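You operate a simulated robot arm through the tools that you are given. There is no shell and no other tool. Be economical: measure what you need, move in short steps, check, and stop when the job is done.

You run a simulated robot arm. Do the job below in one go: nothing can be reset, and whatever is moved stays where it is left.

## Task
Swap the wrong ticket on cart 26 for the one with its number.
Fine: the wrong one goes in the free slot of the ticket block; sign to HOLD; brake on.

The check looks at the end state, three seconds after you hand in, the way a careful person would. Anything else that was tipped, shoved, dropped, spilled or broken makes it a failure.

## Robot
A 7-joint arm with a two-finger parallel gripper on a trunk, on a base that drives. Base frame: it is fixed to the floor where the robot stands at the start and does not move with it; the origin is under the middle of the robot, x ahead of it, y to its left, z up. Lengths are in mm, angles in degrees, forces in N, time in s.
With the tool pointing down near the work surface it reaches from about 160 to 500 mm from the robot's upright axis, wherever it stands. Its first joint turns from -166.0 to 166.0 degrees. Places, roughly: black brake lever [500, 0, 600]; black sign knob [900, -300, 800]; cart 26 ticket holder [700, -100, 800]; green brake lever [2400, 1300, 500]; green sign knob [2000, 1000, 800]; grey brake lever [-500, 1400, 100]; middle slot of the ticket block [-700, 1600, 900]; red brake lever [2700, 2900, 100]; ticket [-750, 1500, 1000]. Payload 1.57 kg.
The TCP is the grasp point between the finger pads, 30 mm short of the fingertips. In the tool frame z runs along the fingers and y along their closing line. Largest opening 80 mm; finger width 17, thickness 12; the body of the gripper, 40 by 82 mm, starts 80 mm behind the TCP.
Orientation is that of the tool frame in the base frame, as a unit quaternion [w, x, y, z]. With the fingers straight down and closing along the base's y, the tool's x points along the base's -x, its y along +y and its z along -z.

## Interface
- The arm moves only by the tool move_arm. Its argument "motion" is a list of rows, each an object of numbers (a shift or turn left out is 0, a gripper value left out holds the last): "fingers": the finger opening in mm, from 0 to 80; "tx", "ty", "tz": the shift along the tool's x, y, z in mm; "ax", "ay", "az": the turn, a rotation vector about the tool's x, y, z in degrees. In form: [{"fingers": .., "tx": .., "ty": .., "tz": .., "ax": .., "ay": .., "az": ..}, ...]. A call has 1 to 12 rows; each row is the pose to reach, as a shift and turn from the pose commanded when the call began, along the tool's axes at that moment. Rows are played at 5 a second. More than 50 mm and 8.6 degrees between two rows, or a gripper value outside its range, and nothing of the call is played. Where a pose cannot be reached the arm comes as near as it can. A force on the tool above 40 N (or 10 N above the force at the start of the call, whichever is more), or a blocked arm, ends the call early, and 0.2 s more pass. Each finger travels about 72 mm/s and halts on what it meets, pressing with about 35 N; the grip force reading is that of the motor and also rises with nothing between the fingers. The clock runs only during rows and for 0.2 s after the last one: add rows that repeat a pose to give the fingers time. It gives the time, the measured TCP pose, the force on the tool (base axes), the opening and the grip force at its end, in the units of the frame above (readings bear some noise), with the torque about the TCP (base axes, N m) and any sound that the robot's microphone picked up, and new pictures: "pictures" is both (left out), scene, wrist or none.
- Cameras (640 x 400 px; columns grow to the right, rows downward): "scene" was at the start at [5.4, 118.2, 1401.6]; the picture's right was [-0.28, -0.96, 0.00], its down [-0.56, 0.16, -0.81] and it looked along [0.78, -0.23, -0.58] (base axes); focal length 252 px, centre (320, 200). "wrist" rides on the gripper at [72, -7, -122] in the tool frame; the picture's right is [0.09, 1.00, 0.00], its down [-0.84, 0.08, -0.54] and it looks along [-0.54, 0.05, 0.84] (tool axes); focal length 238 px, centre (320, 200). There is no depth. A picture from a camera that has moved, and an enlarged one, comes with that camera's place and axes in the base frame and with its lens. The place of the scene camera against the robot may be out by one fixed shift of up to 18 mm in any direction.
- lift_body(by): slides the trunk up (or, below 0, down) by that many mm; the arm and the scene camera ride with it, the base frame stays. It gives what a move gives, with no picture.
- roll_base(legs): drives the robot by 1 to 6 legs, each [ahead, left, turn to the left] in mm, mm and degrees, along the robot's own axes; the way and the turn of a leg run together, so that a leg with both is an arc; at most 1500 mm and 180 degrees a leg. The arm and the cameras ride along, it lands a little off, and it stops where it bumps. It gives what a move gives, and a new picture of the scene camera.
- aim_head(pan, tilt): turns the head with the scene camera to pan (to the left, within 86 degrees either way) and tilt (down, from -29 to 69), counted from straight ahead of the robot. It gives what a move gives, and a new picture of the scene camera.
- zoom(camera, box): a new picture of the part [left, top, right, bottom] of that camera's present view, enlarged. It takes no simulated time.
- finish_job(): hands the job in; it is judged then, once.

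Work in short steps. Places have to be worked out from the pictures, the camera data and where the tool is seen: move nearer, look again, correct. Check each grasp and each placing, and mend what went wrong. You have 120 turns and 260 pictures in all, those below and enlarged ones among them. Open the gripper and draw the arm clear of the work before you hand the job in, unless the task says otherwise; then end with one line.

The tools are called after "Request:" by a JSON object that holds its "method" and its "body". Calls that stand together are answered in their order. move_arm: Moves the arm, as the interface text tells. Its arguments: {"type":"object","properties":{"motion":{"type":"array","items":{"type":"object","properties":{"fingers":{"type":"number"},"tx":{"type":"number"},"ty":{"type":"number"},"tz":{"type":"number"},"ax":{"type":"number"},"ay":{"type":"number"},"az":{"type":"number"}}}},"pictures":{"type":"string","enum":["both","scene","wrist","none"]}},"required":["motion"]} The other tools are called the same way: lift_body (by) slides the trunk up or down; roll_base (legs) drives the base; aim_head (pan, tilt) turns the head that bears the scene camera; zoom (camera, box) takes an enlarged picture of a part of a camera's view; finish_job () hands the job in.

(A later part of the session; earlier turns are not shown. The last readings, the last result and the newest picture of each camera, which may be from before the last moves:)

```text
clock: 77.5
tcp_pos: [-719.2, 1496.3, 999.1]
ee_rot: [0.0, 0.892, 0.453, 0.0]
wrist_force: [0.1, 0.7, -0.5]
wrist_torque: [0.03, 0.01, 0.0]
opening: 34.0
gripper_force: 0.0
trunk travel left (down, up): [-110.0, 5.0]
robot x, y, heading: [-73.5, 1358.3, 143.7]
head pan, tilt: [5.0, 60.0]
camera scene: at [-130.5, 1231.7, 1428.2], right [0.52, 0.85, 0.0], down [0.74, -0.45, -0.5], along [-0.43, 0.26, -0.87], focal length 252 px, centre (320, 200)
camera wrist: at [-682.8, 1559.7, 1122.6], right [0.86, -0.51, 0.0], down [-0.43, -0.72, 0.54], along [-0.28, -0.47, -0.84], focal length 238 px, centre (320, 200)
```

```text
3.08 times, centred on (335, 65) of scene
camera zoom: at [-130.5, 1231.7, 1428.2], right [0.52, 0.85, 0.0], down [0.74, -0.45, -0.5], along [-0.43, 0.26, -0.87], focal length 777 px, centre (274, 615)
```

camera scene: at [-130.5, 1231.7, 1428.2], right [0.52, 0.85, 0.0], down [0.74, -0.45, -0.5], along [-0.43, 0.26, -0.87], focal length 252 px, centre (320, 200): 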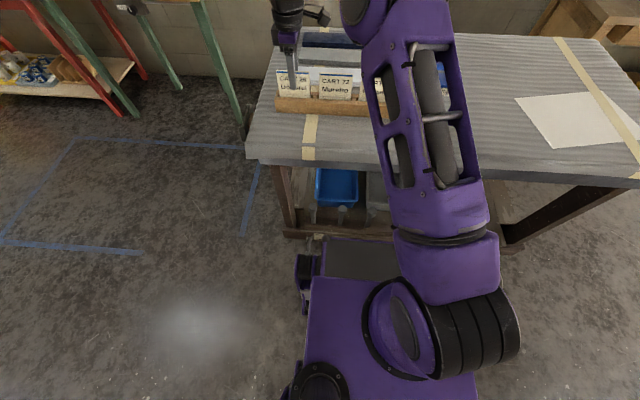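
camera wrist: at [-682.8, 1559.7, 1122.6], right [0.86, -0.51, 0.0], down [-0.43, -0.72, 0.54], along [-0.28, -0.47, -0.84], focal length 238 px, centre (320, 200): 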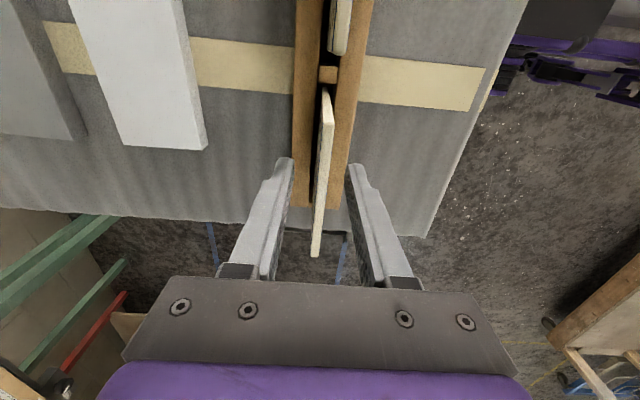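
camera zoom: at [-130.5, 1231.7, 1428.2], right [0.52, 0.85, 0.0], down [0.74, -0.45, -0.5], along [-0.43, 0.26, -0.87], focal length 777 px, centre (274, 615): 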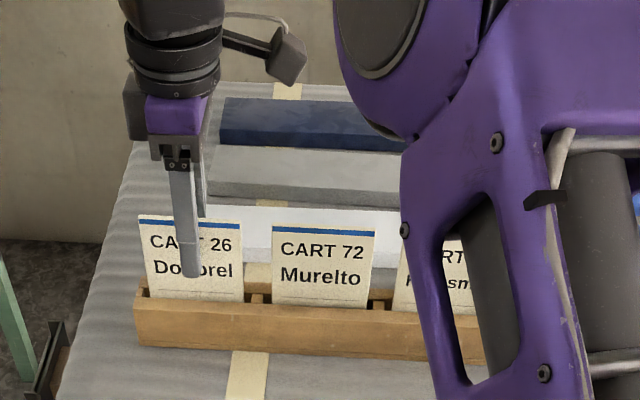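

The ticket is centred between the fingers. Closing, then lifting straight up.

Request:
{"method": "move_arm", "body": {"motion": [{"fingers": 0}, {"fingers": 0}, {"fingers": 0}, {"fingers": 0}, {"fingers": 0, "tz": -30}, {"fingers": 0, "tz": -70}, {"fingers": 0, "tz": -110}, {"fingers": 0, "tz": -150}, {"fingers": 0, "tz": -150}], "pictures": "both"}}

```text
clock: 79.5
tcp_pos: [-718.7, 1499.6, 1151.1]
ee_rot: [0.0, 0.891, 0.454, 0.0]
wrist_force: [-0.4, -0.1, -0.8]
wrist_torque: [-0.02, -0.02, -0.02]
opening: 5.5
gripper_force: 25.0
trunk travel left (down, up): [-110.0, 5.0]
robot x, y, heading: [-72.9, 1358.3, 143.6]
head pan, tilt: [5.0, 60.0]
camera scene: at [-130.4, 1231.6, 1428.2], right [0.52, 0.85, 0.0], down [0.74, -0.45, -0.5], along [-0.43, 0.26, -0.87], focal length 252 px, centre (320, 200)
camera wrist: at [-682.7, 1561.3, 1273.1], right [0.86, -0.51, 0.0], down [-0.43, -0.72, 0.54], along [-0.28, -0.47, -0.84], focal length 238 px, centre (320, 200)
```

scene: 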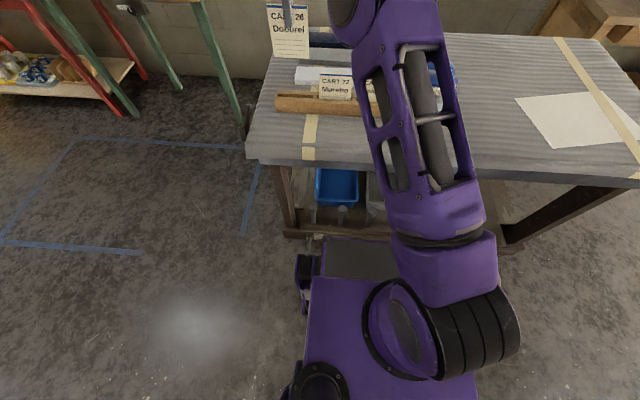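
wrist: 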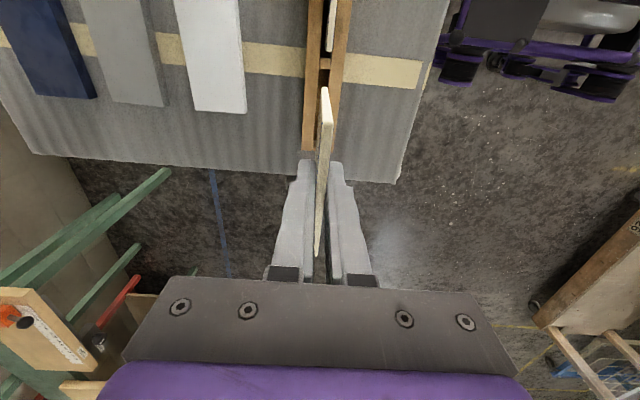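

CART 26 is in hand. I'll back straight out the way I came, then pull the arm in.

Request:
{"method": "roll_base", "body": {"legs": [[-400, 0, 0]]}}

Request:
{"method": "move_arm", "body": {"motion": [{"tx": 35, "ty": 30}, {"tx": 70, "ty": 60}, {"tx": 105, "ty": 90}, {"tx": 140, "ty": 120}, {"tx": 175, "ty": 150}, {"tx": 210, "ty": 165}, {"tx": 245, "ty": 165}, {"tx": 245, "ty": 165}], "pictures": "scene"}}

Request:
{"method": "zoom", "body": {"camera": "scene", "box": [220, 0, 520, 200]}}

```text
clock: 81.9
tcp_pos: [-399.7, 1266.0, 1150.5]
ee_rot: [0.0, 0.892, 0.452, -0.001]
wrist_force: [0.2, 0.2, -0.9]
wrist_torque: [-0.01, 0.02, 0.0]
opening: 5.3
gripper_force: 25.9
trunk travel left (down, up): [-110.0, 5.0]
robot x, y, heading: [246.3, 1124.6, 143.5]
head pan, tilt: [5.0, 60.0]
camera scene: at [187.4, 997.3, 1428.2], right [0.52, 0.85, 0.0], down [0.74, -0.45, -0.5], along [-0.43, 0.26, -0.87], focal length 252 px, centre (320, 200)
```

scene: 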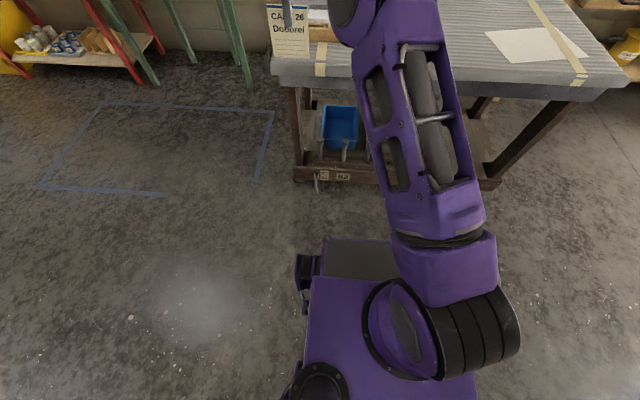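

```text
clock: 83.7
tcp_pos: [-123.4, 1365.1, 1151.4]
ee_rot: [0.001, 0.892, 0.452, -0.001]
wrist_force: [-0.9, -0.1, -0.5]
wrist_torque: [0.01, -0.01, -0.01]
opening: 5.2
gripper_force: 25.9
trunk travel left (down, up): [-110.0, 5.0]
robot x, y, heading: [245.3, 1123.3, 143.8]
head pan, tilt: [5.0, 60.0]
camera scene: at [187.5, 997.4, 1428.2], right [0.52, 0.85, 0.0], down [0.74, -0.45, -0.5], along [-0.43, 0.26, -0.87], focal length 252 px, centre (320, 200)
```

scene: 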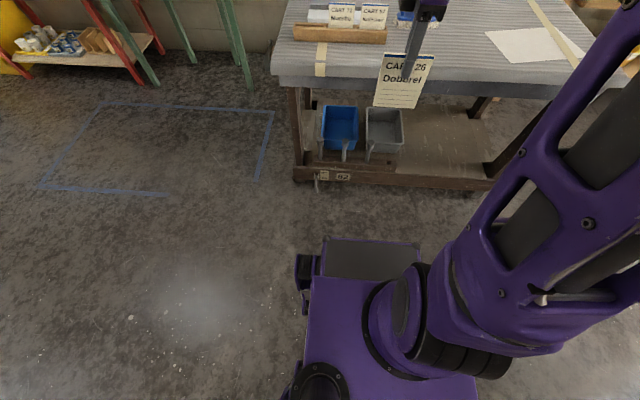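

```text
2.00 times, centred on (370, 100) of scene
camera zoom: at [187.5, 997.4, 1428.2], right [0.52, 0.85, 0.0], down [0.74, -0.45, -0.5], along [-0.43, 0.26, -0.87], focal length 505 px, centre (220, 400)
```

zoom: 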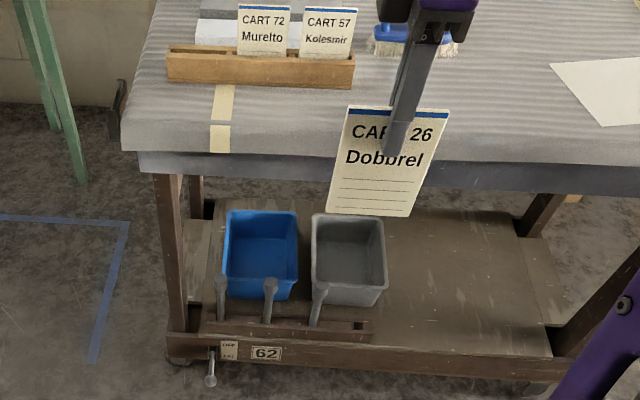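

Block looks right. Now backing along the same line and turning to face cart 26's end again.

Request:
{"method": "roll_base", "body": {"legs": [[-1028, 0, 0], [0, 0, 92.2]]}}

```text
clock: 93.1
tcp_pos: [847.0, 137.0, 1151.1]
ee_rot: [0.001, 0.289, 0.957, -0.001]
wrist_force: [-0.2, 0.5, -0.7]
wrist_torque: [0.0, 0.0, -0.03]
opening: 5.4
gripper_force: 25.7
trunk travel left (down, up): [-110.0, 5.0]
robot x, y, heading: [1075.4, 515.2, -123.7]
head pan, tilt: [5.0, 60.0]
camera scene: at [1217.0, 455.8, 1428.2], right [-0.88, 0.48, 0.0], down [0.42, 0.76, -0.5], along [-0.24, -0.44, -0.87], focal length 252 px, centre (320, 200)
```

scene: 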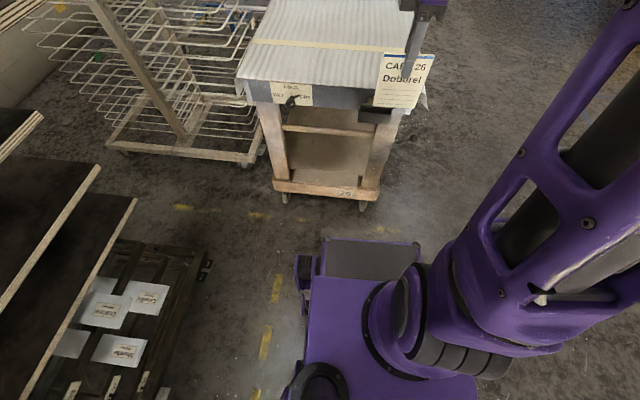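

Pose is good. Driving ahead 245 mm to the spot where I took the first ticket.

Request:
{"method": "roll_base", "body": {"legs": [[245, 0, 0]]}}

Request:
{"method": "move_arm", "body": {"motion": [{"az": 1.5, "ax": -0.7}, {"az": 3, "ax": -1.5}, {"az": 3, "ax": -1.5}], "pictures": "wrist"}}

```text
clock: 94.9
tcp_pos: [710.5, -62.7, 1151.0]
ee_rot: [0.0, 0.29, 0.957, 0.0]
wrist_force: [-0.9, 0.3, 0.1]
wrist_torque: [-0.01, -0.03, -0.01]
opening: 5.2
gripper_force: 25.7
trunk travel left (down, up): [-110.0, 5.0]
robot x, y, heading: [935.1, 316.4, -123.9]
head pan, tilt: [5.0, 60.0]
camera scene: at [1081.6, 255.0, 1428.2], right [-0.87, 0.49, 0.0], down [0.42, 0.76, -0.5], along [-0.24, -0.44, -0.87], focal length 252 px, centre (320, 200)
```

scene: 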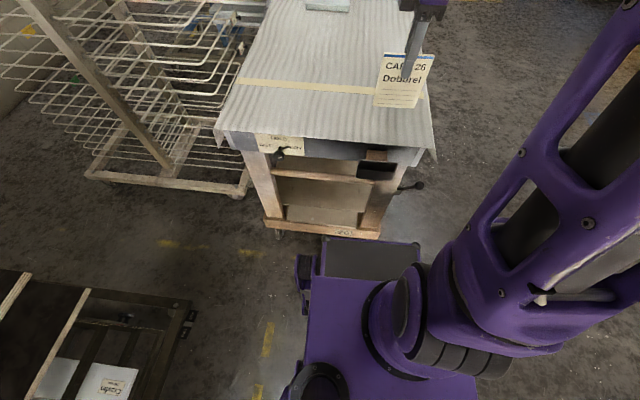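

```text
clock: 95.7
tcp_pos: [710.3, -63.4, 1150.3]
ee_rot: [0.004, 0.316, 0.949, 0.012]
wrist_force: [0.1, -0.9, -0.2]
wrist_torque: [0.01, 0.01, -0.02]
opening: 5.5
gripper_force: 25.3
trunk travel left (down, up): [-110.0, 5.0]
robot x, y, heading: [936.2, 315.7, -124.2]
head pan, tilt: [5.0, 60.0]
camera wrist: at [646.7, -27.2, 1272.7], right [0.52, 0.85, 0.03], down [0.71, -0.45, 0.54], along [0.48, -0.27, -0.84], focal length 238 px, centre (320, 200)
```

wrist: 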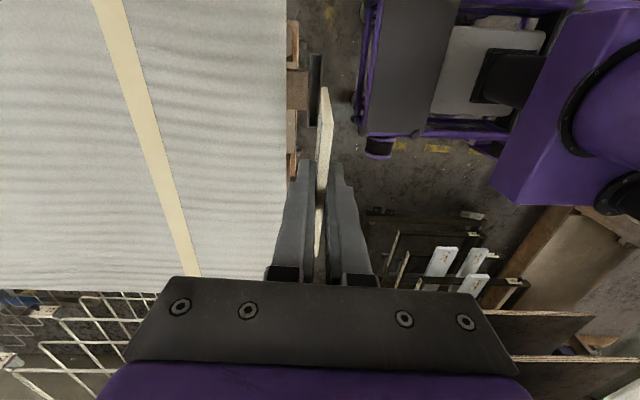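

Orientation matches. I'll align and lower so the ticket bottom is ~20 mm above the pocket, then check.

Request:
{"method": "move_arm", "body": {"motion": [{"tx": 2.7, "ty": -10.8, "tz": 40}, {"tx": 2.7, "ty": -10.8, "tz": 80}, {"tx": 2.7, "ty": -10.8, "tz": 120}, {"tx": 2.7, "ty": -10.8, "tz": 160}, {"tx": 2.7, "ty": -10.8, "tz": 195}, {"tx": 2.7, "ty": -10.8, "tz": 195}], "pictures": "both"}}

Request:
{"method": "zoom", "body": {"camera": "wrist", "box": [240, 20, 400, 200]}}

Request:
{"method": "zoom", "body": {"camera": "scene", "box": [320, 60, 460, 220]}}

```text
clock: 97.1
tcp_pos: [705.8, -64.7, 955.2]
ee_rot: [0.005, 0.315, 0.949, 0.013]
wrist_force: [0.0, -0.4, 0.0]
wrist_torque: [0.0, -0.02, -0.04]
opening: 5.3
gripper_force: 25.6
trunk travel left (down, up): [-110.0, 5.0]
robot x, y, heading: [937.4, 312.5, -124.3]
head pan, tilt: [5.0, 60.0]
camera scene: at [1081.5, 254.9, 1428.2], right [-0.87, 0.49, 0.0], down [0.42, 0.76, -0.5], along [-0.24, -0.44, -0.87], focal length 252 px, centre (320, 200)
camera wrist: at [641.4, -29.0, 1077.5], right [0.52, 0.85, 0.03], down [0.71, -0.45, 0.54], along [0.48, -0.27, -0.84], focal length 238 px, centre (320, 200)
```

scene: 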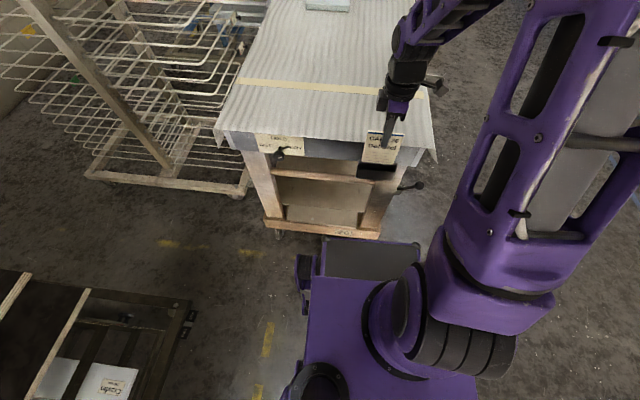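
wrist: 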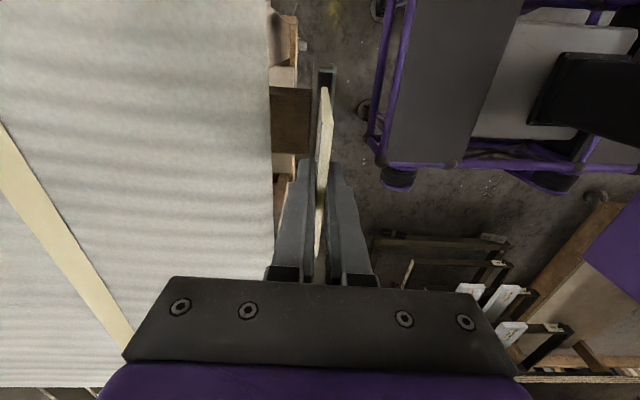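

```text
2.22 times, centred on (320, 110) of wrist
camera zoom: at [641.4, -29.0, 1077.5], right [0.52, 0.85, 0.03], down [0.71, -0.45, 0.54], along [0.48, -0.27, -0.84], focal length 530 px, centre (320, 400)
```

zoom: 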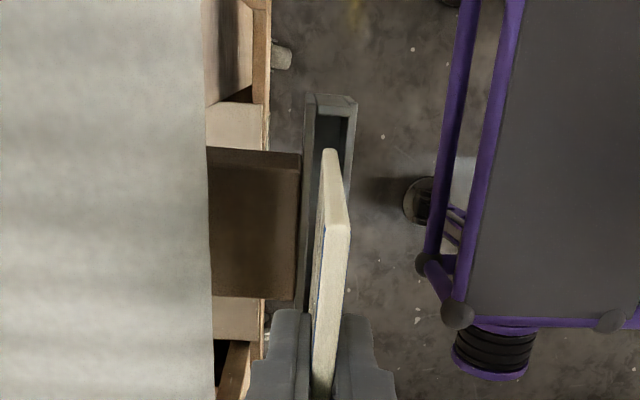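

```text
2.50 times, centred on (390, 140) of scene
camera zoom: at [1081.5, 254.9, 1428.2], right [-0.87, 0.49, 0.0], down [0.42, 0.76, -0.5], along [-0.24, -0.44, -0.87], focal length 631 px, centre (145, 350)
```

zoom: 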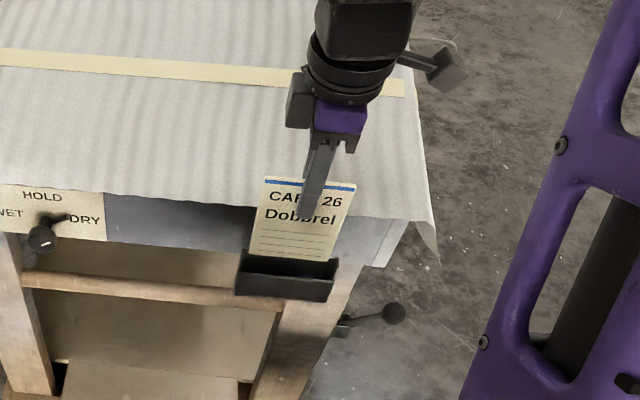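

Ticket bottom is right over the pocket opening. Lowering in small steps until contact.

Request:
{"method": "move_arm", "body": {"motion": [{"tz": 12}, {"tz": 24}, {"tz": 36}, {"tz": 46}, {"tz": 54}, {"tz": 60}, {"tz": 65}, {"tz": 69}, {"tz": 69}], "pictures": "both"}}

Request:
{"method": "zoom", "body": {"camera": "scene", "box": [320, 60, 460, 220]}}

```text
clock: 99.1
tcp_pos: [706.4, -64.0, 888.2]
ee_rot: [0.003, 0.316, 0.949, 0.01]
wrist_force: [-1.6, -0.3, 24.6]
wrist_torque: [-0.1, 0.07, -0.01]
opening: 5.4
gripper_force: 26.1
trunk travel left (down, up): [-110.0, 5.0]
robot x, y, heading: [936.3, 314.0, -124.2]
head pan, tilt: [5.0, 60.0]
camera scene: at [1082.2, 256.2, 1428.4], right [-0.87, 0.49, 0.0], down [0.42, 0.76, -0.5], along [-0.24, -0.44, -0.87], focal length 252 px, centre (320, 200)
camera wrist: at [641.9, -28.5, 1010.6], right [0.52, 0.85, 0.02], down [0.71, -0.45, 0.54], along [0.47, -0.27, -0.84], focal length 238 px, centre (320, 200)
```

scene: 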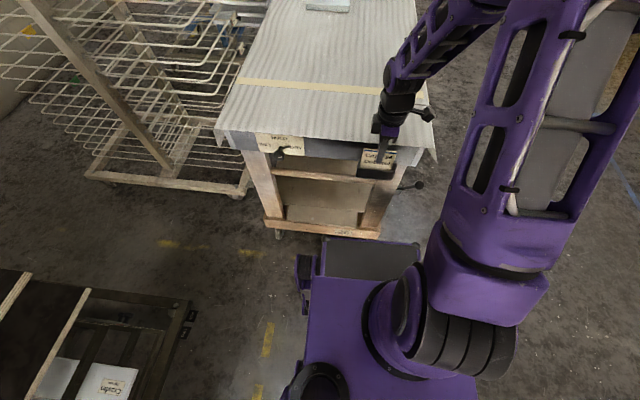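
wrist: 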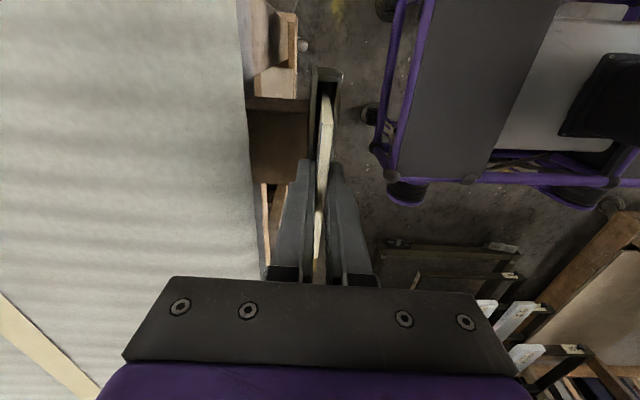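

```text
2.50 times, centred on (390, 140) of scene
camera zoom: at [1082.2, 256.2, 1428.4], right [-0.87, 0.49, 0.0], down [0.42, 0.76, -0.5], along [-0.24, -0.44, -0.87], focal length 631 px, centre (145, 350)
```

zoom: 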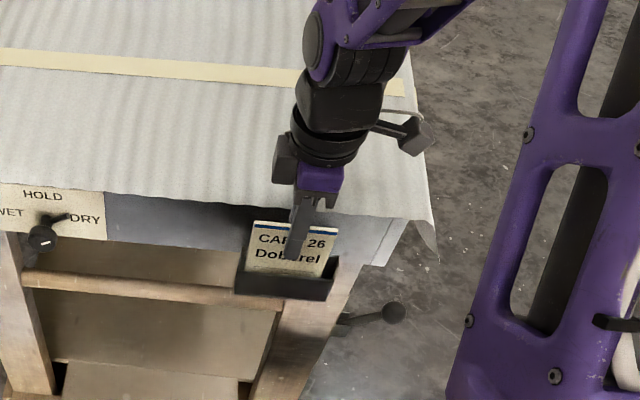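

Bottomed at z 888 as expected (24 N). Easing up 2 mm, releasing, and rising clear.

Request:
{"method": "move_arm", "body": {"motion": [{"tz": -3, "fingers": 6}, {"tz": -3, "fingers": 28}, {"tz": -3, "fingers": 28}, {"tz": -40, "fingers": 28}, {"tz": -85, "fingers": 28}, {"tz": -130, "fingers": 28}, {"tz": -170, "fingers": 28}, {"tz": -170, "fingers": 28}], "pictures": "both"}}

Request:
{"method": "zoom", "body": {"camera": "scene", "box": [220, 100, 440, 240]}}

```text
clock: 100.9
tcp_pos: [703.8, -66.0, 1056.9]
ee_rot: [0.004, 0.316, 0.949, 0.013]
wrist_force: [1.2, -0.7, 0.1]
wrist_torque: [-0.01, -0.02, -0.03]
opening: 28.0
gripper_force: 0.0
trunk travel left (down, up): [-110.0, 5.0]
robot x, y, heading: [933.6, 315.6, -124.4]
head pan, tilt: [5.0, 60.0]
camera scene: at [1081.6, 255.1, 1428.2], right [-0.87, 0.49, 0.0], down [0.42, 0.76, -0.5], along [-0.24, -0.44, -0.87], focal length 252 px, centre (320, 200)
camera wrist: at [639.5, -30.7, 1179.9], right [0.52, 0.85, 0.03], down [0.71, -0.45, 0.54], along [0.48, -0.27, -0.84], focal length 238 px, centre (320, 200)
```

scene: 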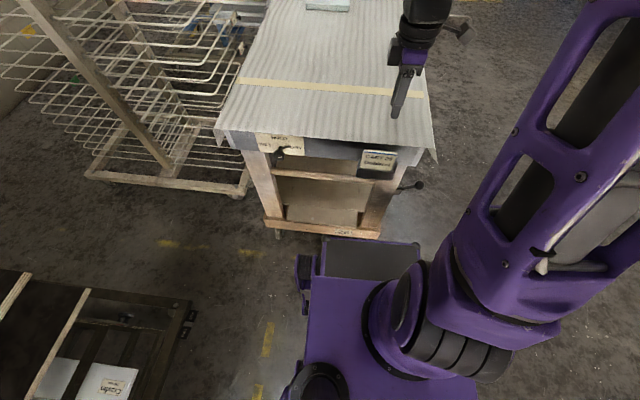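
wrist: 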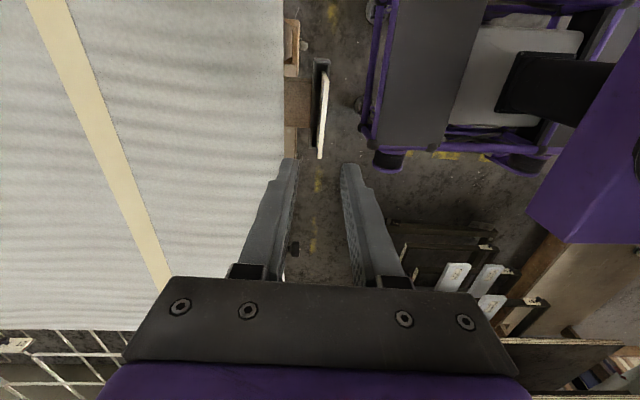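

```text
2.86 times, centred on (330, 170) of scene
camera zoom: at [1081.6, 255.1, 1428.2], right [-0.87, 0.49, 0.0], down [0.42, 0.76, -0.5], along [-0.24, -0.44, -0.87], focal length 721 px, centre (291, 286)
```

zoom: 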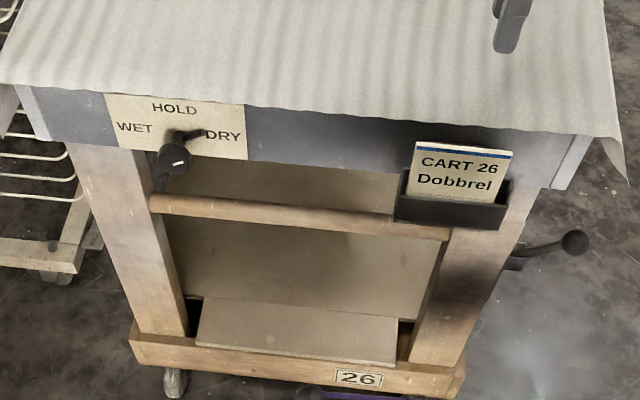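

CART 26 is properly in its holder. Next is the sign: I'll turn the tool back (camera behind) and drive to face the sign squarely.

Request:
{"method": "move_arm", "body": {"motion": [{"az": 8, "tz": -20}, {"az": 16, "tz": -40}, {"az": 24, "tz": -60}, {"az": 32, "tz": -60}, {"az": 40, "tz": -60}, {"az": 48, "tz": -60}, {"az": 56, "tz": -60}, {"az": 64, "tz": -60}, {"az": 72, "tz": -60}, {"az": 80, "tz": -60}, {"az": 88, "tz": -60}, {"az": 90, "tz": -60}], "pictures": "none"}}

Request:
{"method": "roll_base", "body": {"legs": [[-130, 0, 0], [0, 335, 0]]}}

Request:
{"method": "move_arm", "body": {"motion": [{"ay": -8}, {"ay": -16}, {"ay": -24}, {"ay": -32}, {"ay": -40}, {"ay": -40}], "pictures": "both"}}

```text
clock: 103.5
tcp_pos: [703.3, -69.3, 1116.7]
ee_rot: [-0.006, 0.894, 0.447, 0.011]
wrist_force: [0.1, 0.0, -0.3]
wrist_torque: [0.02, 0.02, -0.03]
opening: 28.2
gripper_force: 0.1
trunk travel left (down, up): [-110.0, 5.0]
robot x, y, heading: [936.0, 313.8, -124.1]
head pan, tilt: [5.0, 60.0]
```

```text
clock: 108.1
tcp_pos: [1049.6, -145.2, 1117.5]
ee_rot: [-0.003, 0.893, 0.449, 0.013]
wrist_force: [0.2, 0.8, -0.6]
wrist_torque: [0.0, -0.02, -0.02]
opening: 27.9
gripper_force: 0.1
trunk travel left (down, up): [-110.0, 5.0]
robot x, y, heading: [1286.0, 237.9, -123.9]
head pan, tilt: [5.0, 60.0]
stopped in leg 2: the robot was blocked; the commanded pose is now the measured one
camera scene: at [1426.3, 181.3, 1428.0], right [-0.87, 0.5, 0.0], down [0.43, 0.75, -0.49], along [-0.24, -0.43, -0.87], focal length 252 px, centre (320, 200)
```

scene: 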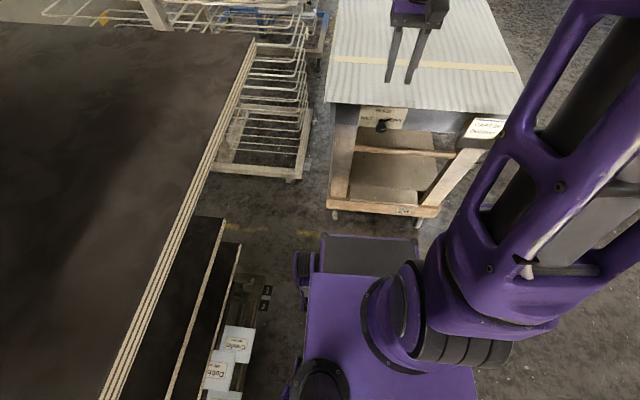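

```text
clock: 109.5
tcp_pos: [1053.5, -147.5, 1110.8]
ee_rot: [0.145, 0.846, 0.425, -0.289]
wrist_force: [-0.4, 0.6, 0.1]
wrist_torque: [0.01, 0.02, -0.02]
opening: 28.2
gripper_force: 0.1
trunk travel left (down, up): [-110.0, 5.0]
robot x, y, heading: [1284.8, 234.4, -123.9]
head pan, tilt: [5.0, 60.0]
camera scene: at [1417.9, 206.3, 1417.2], right [-0.54, 0.84, 0.0], down [0.79, 0.51, -0.34], along [-0.28, -0.18, -0.94], focal length 252 px, centre (320, 200)
camera wrist: at [1125.3, -38.1, 1163.3], right [0.84, -0.54, -0.06], down [-0.14, -0.31, 0.94], along [-0.52, -0.78, -0.33], focal length 238 px, centre (320, 200)
```

scene: 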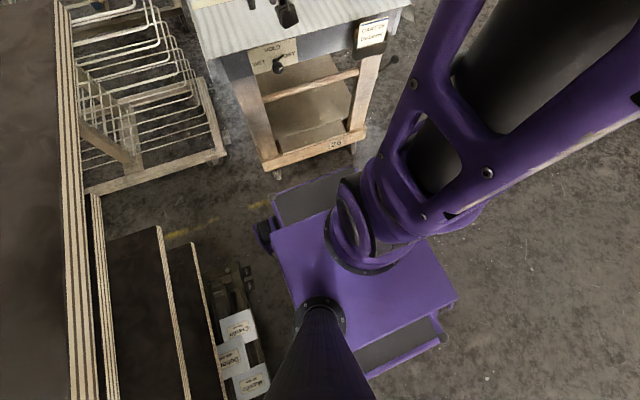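
wrist: 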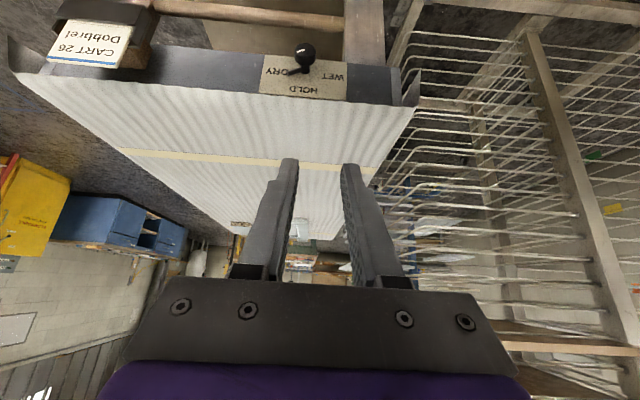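

The base stopped a hair short: something on the left (the tray rack) is very near. I'll move 60 mm back to the right at once, then look at the sign closely with the wrist camera.

Request:
{"method": "roll_base", "body": {"legs": [[0, -60, 0]]}}

Request:
{"method": "move_arm", "body": {"motion": [{}], "pictures": "wrist"}}

Request:
{"method": "zoom", "body": {"camera": "wrist", "box": [220, 20, 400, 130]}}

```text
clock: 110.8
tcp_pos: [1003.1, -113.7, 1112.5]
ee_rot: [0.146, 0.845, 0.424, -0.29]
wrist_force: [0.2, 0.4, 0.9]
wrist_torque: [0.03, -0.01, 0.0]
opening: 27.9
gripper_force: 0.1
trunk travel left (down, up): [-110.0, 5.0]
robot x, y, heading: [1235.5, 270.1, -124.3]
head pan, tilt: [5.0, 60.0]
camera scene: at [1368.6, 240.4, 1416.7], right [-0.54, 0.84, 0.0], down [0.8, 0.51, -0.33], along [-0.28, -0.17, -0.95], focal length 252 px, centre (320, 200)
```

scene: 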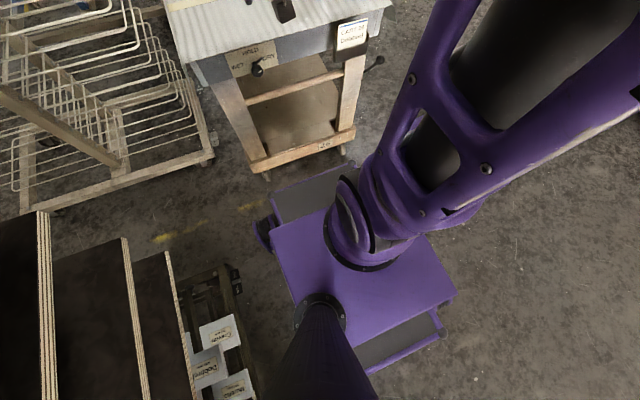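

```text
clock: 111.2
tcp_pos: [1001.9, -113.9, 1109.0]
ee_rot: [0.142, 0.847, 0.424, -0.286]
wrist_force: [0.2, -0.4, -0.5]
wrist_torque: [0.01, 0.0, 0.03]
opening: 28.0
gripper_force: 0.1
trunk travel left (down, up): [-110.0, 5.0]
robot x, y, heading: [1236.1, 271.9, -124.0]
head pan, tilt: [5.0, 60.0]
camera wrist: at [1074.8, -5.1, 1161.8], right [0.84, -0.54, -0.06], down [-0.14, -0.32, 0.94], along [-0.52, -0.78, -0.34], focal length 238 px, centre (320, 200)
```

wrist: 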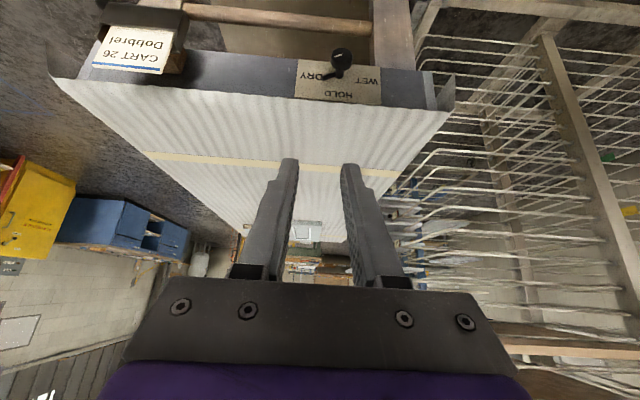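

```text
3.56 times, centred on (310, 75) of wrist
camera zoom: at [1074.8, -5.1, 1161.8], right [0.84, -0.54, -0.06], down [-0.14, -0.32, 0.94], along [-0.52, -0.78, -0.34], focal length 848 px, centre (356, 644)
```

zoom: 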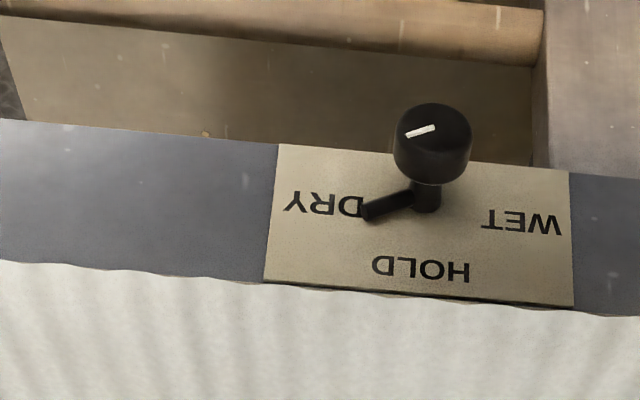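

Two wrist rays agree: pivot at (914,-284,809), knob centre (932,-258,806), pointer ~59° from HOLD toward DRY. Standing in front, the knob must turn about 60° counterclockwise. I'll lower the trunk and bring the tool to horizontal.

Request:
{"method": "lift_body", "body": {"by": -60}}

Request:
{"method": "move_arm", "body": {"motion": [{"ay": -8}, {"ay": -16}, {"ay": -24}, {"ay": -32}, {"ay": -40}, {"ay": -48}, {"ay": -50}, {"ay": -50}], "pictures": "both"}}

```text
clock: 112.2
tcp_pos: [1002.2, -113.9, 1048.9]
ee_rot: [0.143, 0.847, 0.425, -0.286]
wrist_force: [-0.2, -0.7, -0.9]
wrist_torque: [0.01, 0.02, 0.01]
opening: 28.1
gripper_force: 0.1
trunk travel left (down, up): [-50.0, 65.0]
robot x, y, heading: [1233.3, 268.9, -124.0]
head pan, tilt: [5.0, 60.0]
```

```text
clock: 112.9
tcp_pos: [1018.5, -124.3, 1006.0]
ee_rot: [0.252, 0.813, 0.391, -0.351]
wrist_force: [0.4, -0.1, 0.4]
wrist_torque: [0.01, 0.0, -0.01]
opening: 28.2
gripper_force: 0.0
out of reach, approached as far as the arm can: row 3
trunk travel left (down, up): [-50.0, 65.0]
robot x, y, heading: [1234.0, 272.3, -123.5]
head pan, tilt: [5.0, 60.0]
stopped in row 3: the arm was blocked; the commanded pose is now the measured one
camera scene: at [1377.4, 229.6, 1356.8], right [-0.74, 0.68, 0.0], down [0.64, 0.69, -0.33], along [-0.22, -0.24, -0.94], focal length 252 px, centre (320, 200)
camera wrist: at [1089.7, -3.9, 1024.7], right [0.85, -0.52, 0.06], down [-0.11, -0.06, 0.99], along [-0.52, -0.85, -0.1], focal length 238 px, centre (320, 200)
```

scene: 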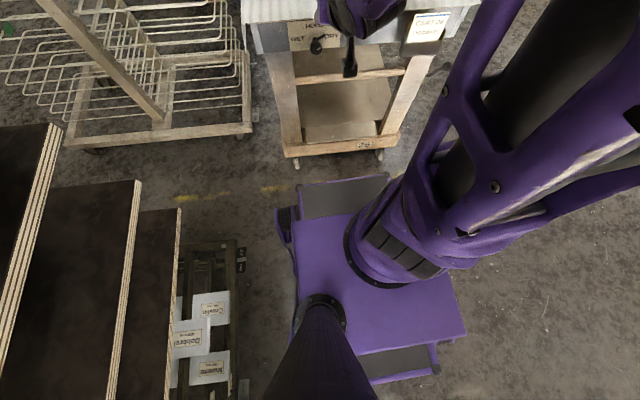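
wrist: 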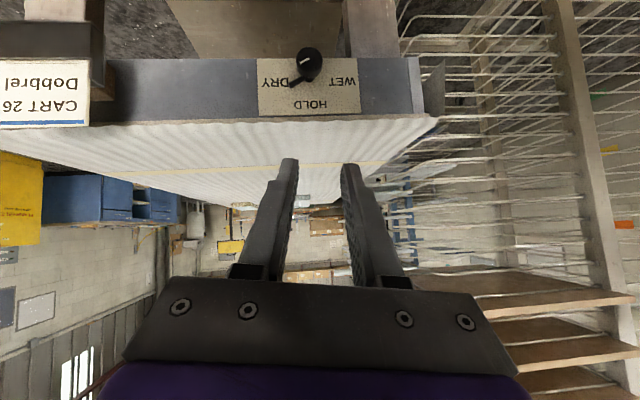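

The wrist jams at this close distance. I'll back the base 160 mm and go down and forward while finishing the turn to horizontal.

Request:
{"method": "roll_base", "body": {"legs": [[-160, 0, 0]]}}

Request:
{"method": "move_arm", "body": {"motion": [{"tx": 7, "ty": -4, "tz": 33}, {"tx": 14, "ty": -8, "tz": 66}, {"tx": 20, "ty": -11, "tz": 95, "ax": 0.4, "ay": -4, "az": -0.7}, {"tx": 26, "ty": -15, "tz": 122, "ax": 0.9, "ay": -9, "az": -1.6}, {"tx": 32, "ty": -18, "tz": 150, "ax": 1.4, "ay": -14, "az": -2.5}, {"tx": 37, "ty": -21, "tz": 172, "ax": 1.9, "ay": -19, "az": -3.4}, {"tx": 41, "ty": -23, "tz": 192, "ax": 2.4, "ay": -24, "az": -4.3}, {"tx": 45, "ty": -25, "tz": 212, "ax": 2.9, "ay": -29, "az": -5.3}, {"tx": 48, "ty": -27, "tz": 226, "ax": 3.4, "ay": -34, "az": -6.2}, {"tx": 51, "ty": -28.5, "tz": 235, "ax": 3.8, "ay": -39.3, "az": -7.1}, {"tx": 51, "ty": -28.5, "tz": 235, "ax": 3.8, "ay": -39.3, "az": -7.1}], "pictures": "both"}}

```text
clock: 114.3
tcp_pos: [1108.2, 7.3, 1003.9]
ee_rot: [0.253, 0.812, 0.392, -0.352]
wrist_force: [0.3, -0.2, -0.2]
wrist_torque: [0.0, -0.03, 0.03]
opening: 28.1
gripper_force: 0.0
trunk travel left (down, up): [-50.0, 65.0]
robot x, y, heading: [1323.7, 402.0, -124.2]
head pan, tilt: [5.0, 60.0]
camera scene: at [1466.5, 361.9, 1356.6], right [-0.74, 0.68, 0.0], down [0.64, 0.7, -0.33], along [-0.22, -0.24, -0.95], focal length 252 px, centre (320, 200)
```

scene: 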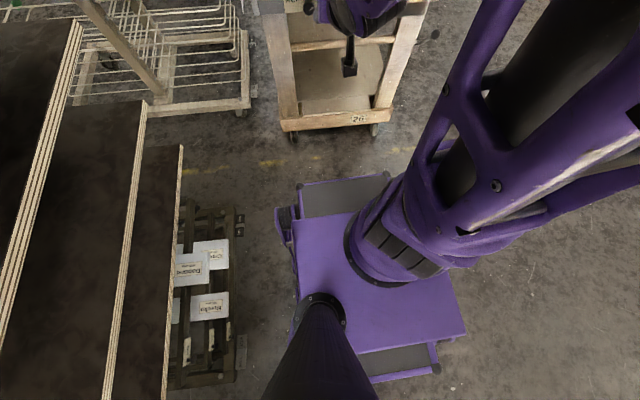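

```text
clock: 116.7
tcp_pos: [1019.9, -115.3, 814.1]
ee_rot: [-0.322, -0.629, -0.321, 0.631]
wrist_force: [0.3, 0.0, -0.3]
wrist_torque: [0.0, 0.0, 0.02]
opening: 28.3
gripper_force: 0.0
trunk travel left (down, up): [-50.0, 65.0]
robot x, y, heading: [1324.5, 404.0, -123.9]
head pan, tilt: [5.0, 60.0]
camera scene: at [1470.1, 342.6, 1368.2], right [-0.87, 0.48, 0.0], down [0.42, 0.76, -0.5], along [-0.24, -0.44, -0.87], focal length 252 px, centre (320, 200)
camera wrist: at [1085.3, -12.0, 742.0], right [0.81, -0.58, -0.09], down [0.38, 0.4, 0.83], along [-0.45, -0.71, 0.54], focal length 238 px, centre (320, 200)
```

scene: 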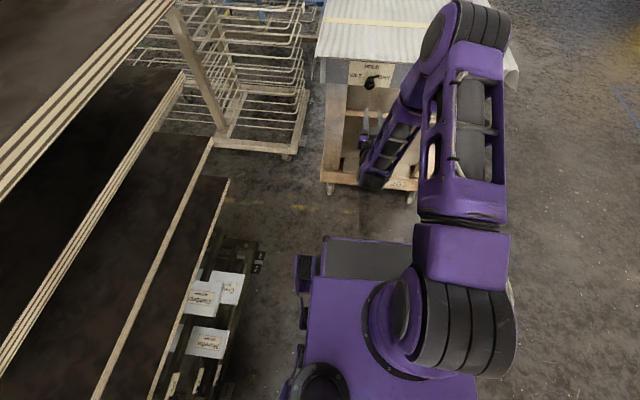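
wrist: 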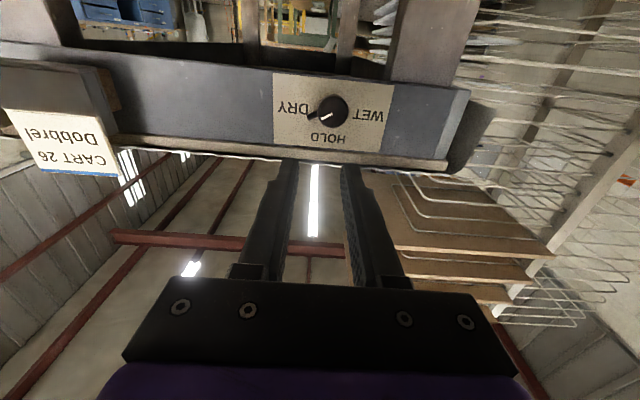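

The tool is now horizontal and facing the sign. Zooming on the knob to line up.

Request:
{"method": "zoom", "body": {"camera": "wrist", "box": [260, 60, 400, 150]}}

Request:
{"method": "zoom", "body": {"camera": "scene", "box": [320, 40, 460, 200]}}

```text
4.44 times, centred on (330, 105) of wrist
camera zoom: at [1085.3, -12.0, 742.0], right [0.81, -0.58, -0.09], down [0.38, 0.4, 0.83], along [-0.45, -0.71, 0.54], focal length 1059 px, centre (276, 622)
```

zoom: 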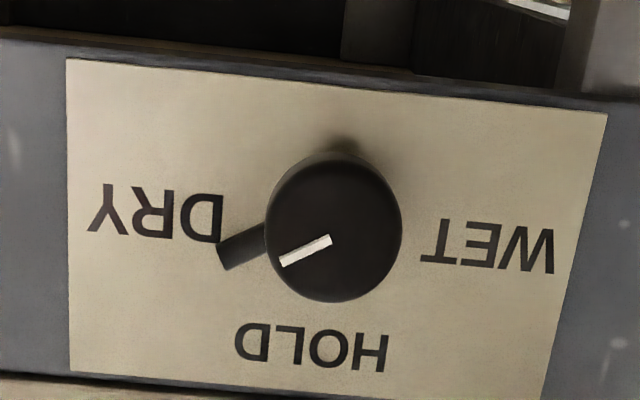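

```text
2.50 times, centred on (390, 120) of scene
camera zoom: at [1470.1, 342.6, 1368.2], right [-0.87, 0.48, 0.0], down [0.42, 0.76, -0.5], along [-0.24, -0.44, -0.87], focal length 631 px, centre (145, 400)
```

zoom: 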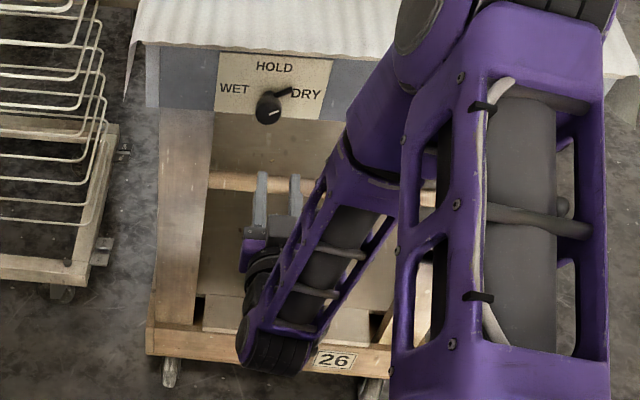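

Knob axis ≈ (946,-240) at my grasp depth, z ≈ 804; pointer still at DRY. I'll open to 60 mm, centre on it, and approach most of the way.

Request:
{"method": "move_arm", "body": {"motion": [{"tx": 10, "ty": 13.4, "fingers": 60}, {"tx": 10, "ty": 13.4, "tz": 30, "fingers": 60}, {"tx": 10, "ty": 13.4, "tz": 60, "fingers": 60}, {"tx": 10, "ty": 13.4, "tz": 95, "fingers": 60}, {"tx": 10, "ty": 13.4, "tz": 95, "fingers": 60}], "pictures": "both"}}

Request:
{"method": "zoom", "body": {"camera": "wrist", "box": [220, 40, 420, 200]}}

Request:
{"method": "zoom", "body": {"camera": "scene", "box": [320, 40, 460, 200]}}

```text
clock: 117.9
tcp_pos: [976.3, -199.5, 805.4]
ee_rot: [-0.322, -0.629, -0.321, 0.631]
wrist_force: [-0.9, 1.1, 0.2]
wrist_torque: [0.03, -0.04, 0.02]
opening: 60.0
gripper_force: 0.1
trunk travel left (down, up): [-50.0, 65.0]
robot x, y, heading: [1325.6, 401.1, -123.8]
head pan, tilt: [5.0, 60.0]
camera scene: at [1470.1, 342.6, 1368.2], right [-0.87, 0.48, 0.0], down [0.42, 0.76, -0.5], along [-0.24, -0.44, -0.87], focal length 252 px, centre (320, 200)
camera wrist: at [1041.4, -97.4, 732.0], right [0.81, -0.58, -0.09], down [0.38, 0.39, 0.84], along [-0.45, -0.71, 0.54], focal length 238 px, centre (320, 200)
```

scene: 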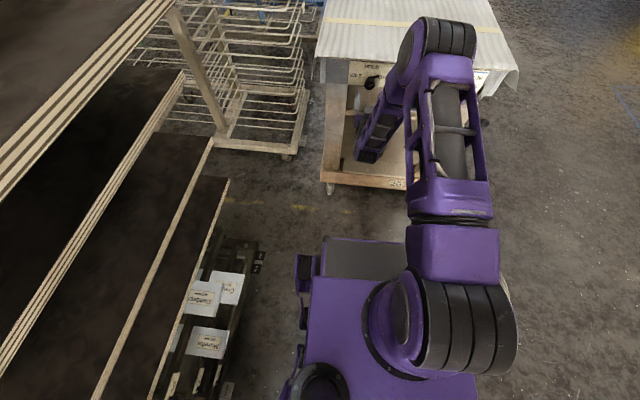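
wrist: 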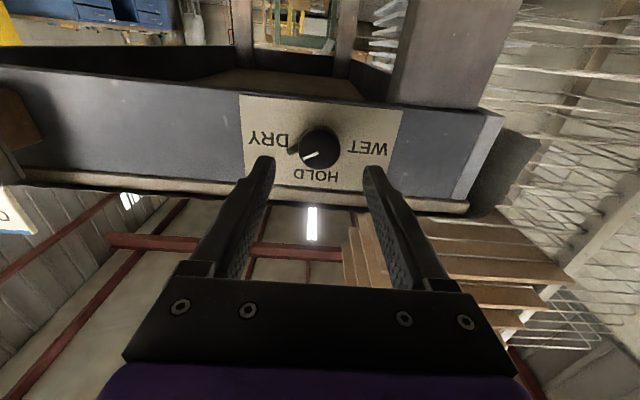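

```text
2.50 times, centred on (320, 120) of wrist
camera zoom: at [1041.4, -97.4, 732.0], right [0.81, -0.58, -0.09], down [0.38, 0.39, 0.84], along [-0.45, -0.71, 0.54], focal length 596 px, centre (320, 400)
```

zoom: 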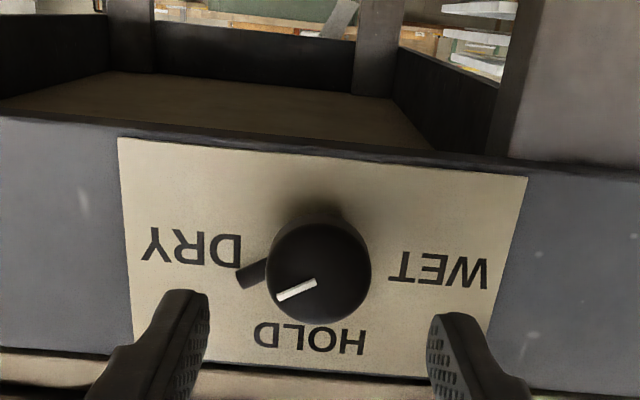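

```text
2.50 times, centred on (390, 120) of scene
camera zoom: at [1470.1, 342.6, 1368.2], right [-0.87, 0.48, 0.0], down [0.42, 0.76, -0.5], along [-0.24, -0.44, -0.87], focal length 631 px, centre (145, 400)
```

zoom: 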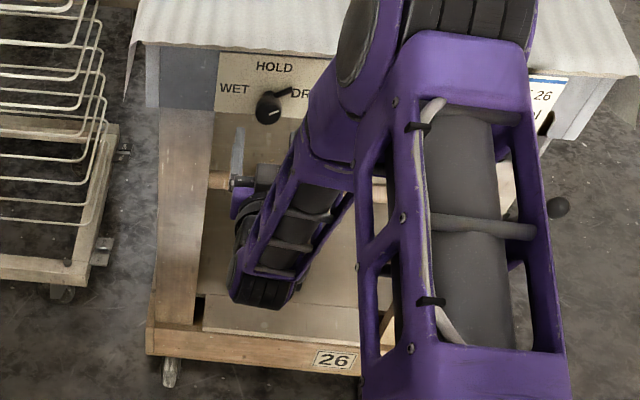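

Knob axis is ~0-1 mm off laterally and ~3 mm low. I'll advance 50 mm so the tips overlap the knob about 20 mm but stay off the plate and pointer.

Request:
{"method": "move_arm", "body": {"motion": [{"tx": 3, "ty": -0.5, "tz": 20}, {"tx": 3, "ty": -0.5, "tz": 36}, {"tx": 3, "ty": -0.5, "tz": 50}, {"tx": 3, "ty": -0.5, "tz": 50}], "pictures": "wrist"}}

Request:
{"method": "zoom", "body": {"camera": "wrist", "box": [220, 80, 420, 240]}}

```text
clock: 118.9
tcp_pos: [946.5, -240.3, 800.5]
ee_rot: [-0.321, -0.63, -0.321, 0.63]
wrist_force: [-0.9, -0.3, 0.2]
wrist_torque: [0.02, 0.03, -0.02]
opening: 59.8
gripper_force: 0.0
trunk travel left (down, up): [-50.0, 65.0]
robot x, y, heading: [1325.2, 404.0, -123.8]
head pan, tilt: [5.0, 60.0]
camera wrist: at [1011.4, -137.3, 729.5], right [0.81, -0.59, -0.09], down [0.38, 0.39, 0.84], along [-0.45, -0.71, 0.54], focal length 238 px, centre (320, 200)
```

wrist: 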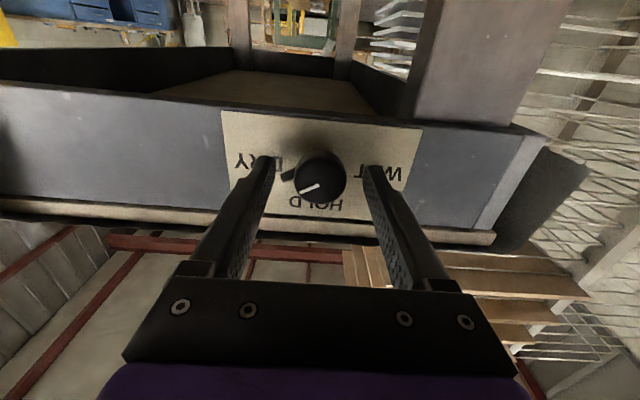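

```text
2.50 times, centred on (320, 160) of wrist
camera zoom: at [1011.4, -137.3, 729.5], right [0.81, -0.59, -0.09], down [0.38, 0.39, 0.84], along [-0.45, -0.71, 0.54], focal length 596 px, centre (320, 300)
```

zoom: 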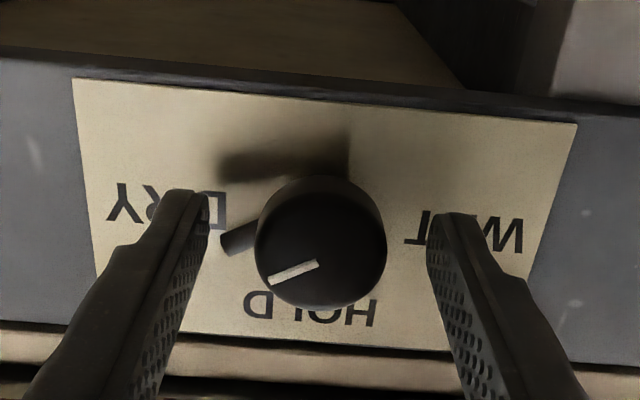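

The knob is between the pads. Closing on it.

Request:
{"method": "move_arm", "body": {"motion": [{"fingers": 20}, {"fingers": 20}, {"fingers": 20}, {"fingers": 20}], "pictures": "wrist"}}

Request:
{"method": "zoom", "body": {"camera": "wrist", "box": [220, 80, 420, 240]}}

```text
clock: 119.9
tcp_pos: [945.9, -239.8, 801.0]
ee_rot: [-0.322, -0.628, -0.321, 0.631]
wrist_force: [1.5, -2.7, -0.2]
wrist_torque: [0.07, 0.02, 0.14]
opening: 35.6
gripper_force: 35.1
trunk travel left (down, up): [-50.0, 65.0]
robot x, y, heading: [1322.5, 402.2, -124.0]
head pan, tilt: [5.0, 60.0]
camera wrist: at [1011.8, -137.4, 729.5], right [0.81, -0.58, -0.09], down [0.38, 0.4, 0.84], along [-0.45, -0.71, 0.54], focal length 238 px, centre (320, 200)
```

wrist: 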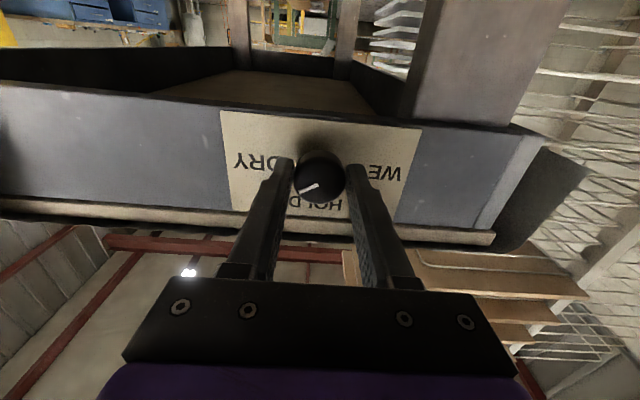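

```text
2.50 times, centred on (320, 160) of wrist
camera zoom: at [1011.8, -137.4, 729.5], right [0.81, -0.58, -0.09], down [0.38, 0.4, 0.84], along [-0.45, -0.71, 0.54], focal length 596 px, centre (320, 300)
```

zoom: 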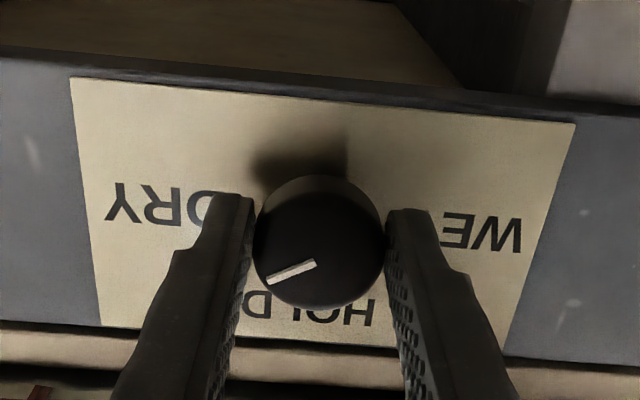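

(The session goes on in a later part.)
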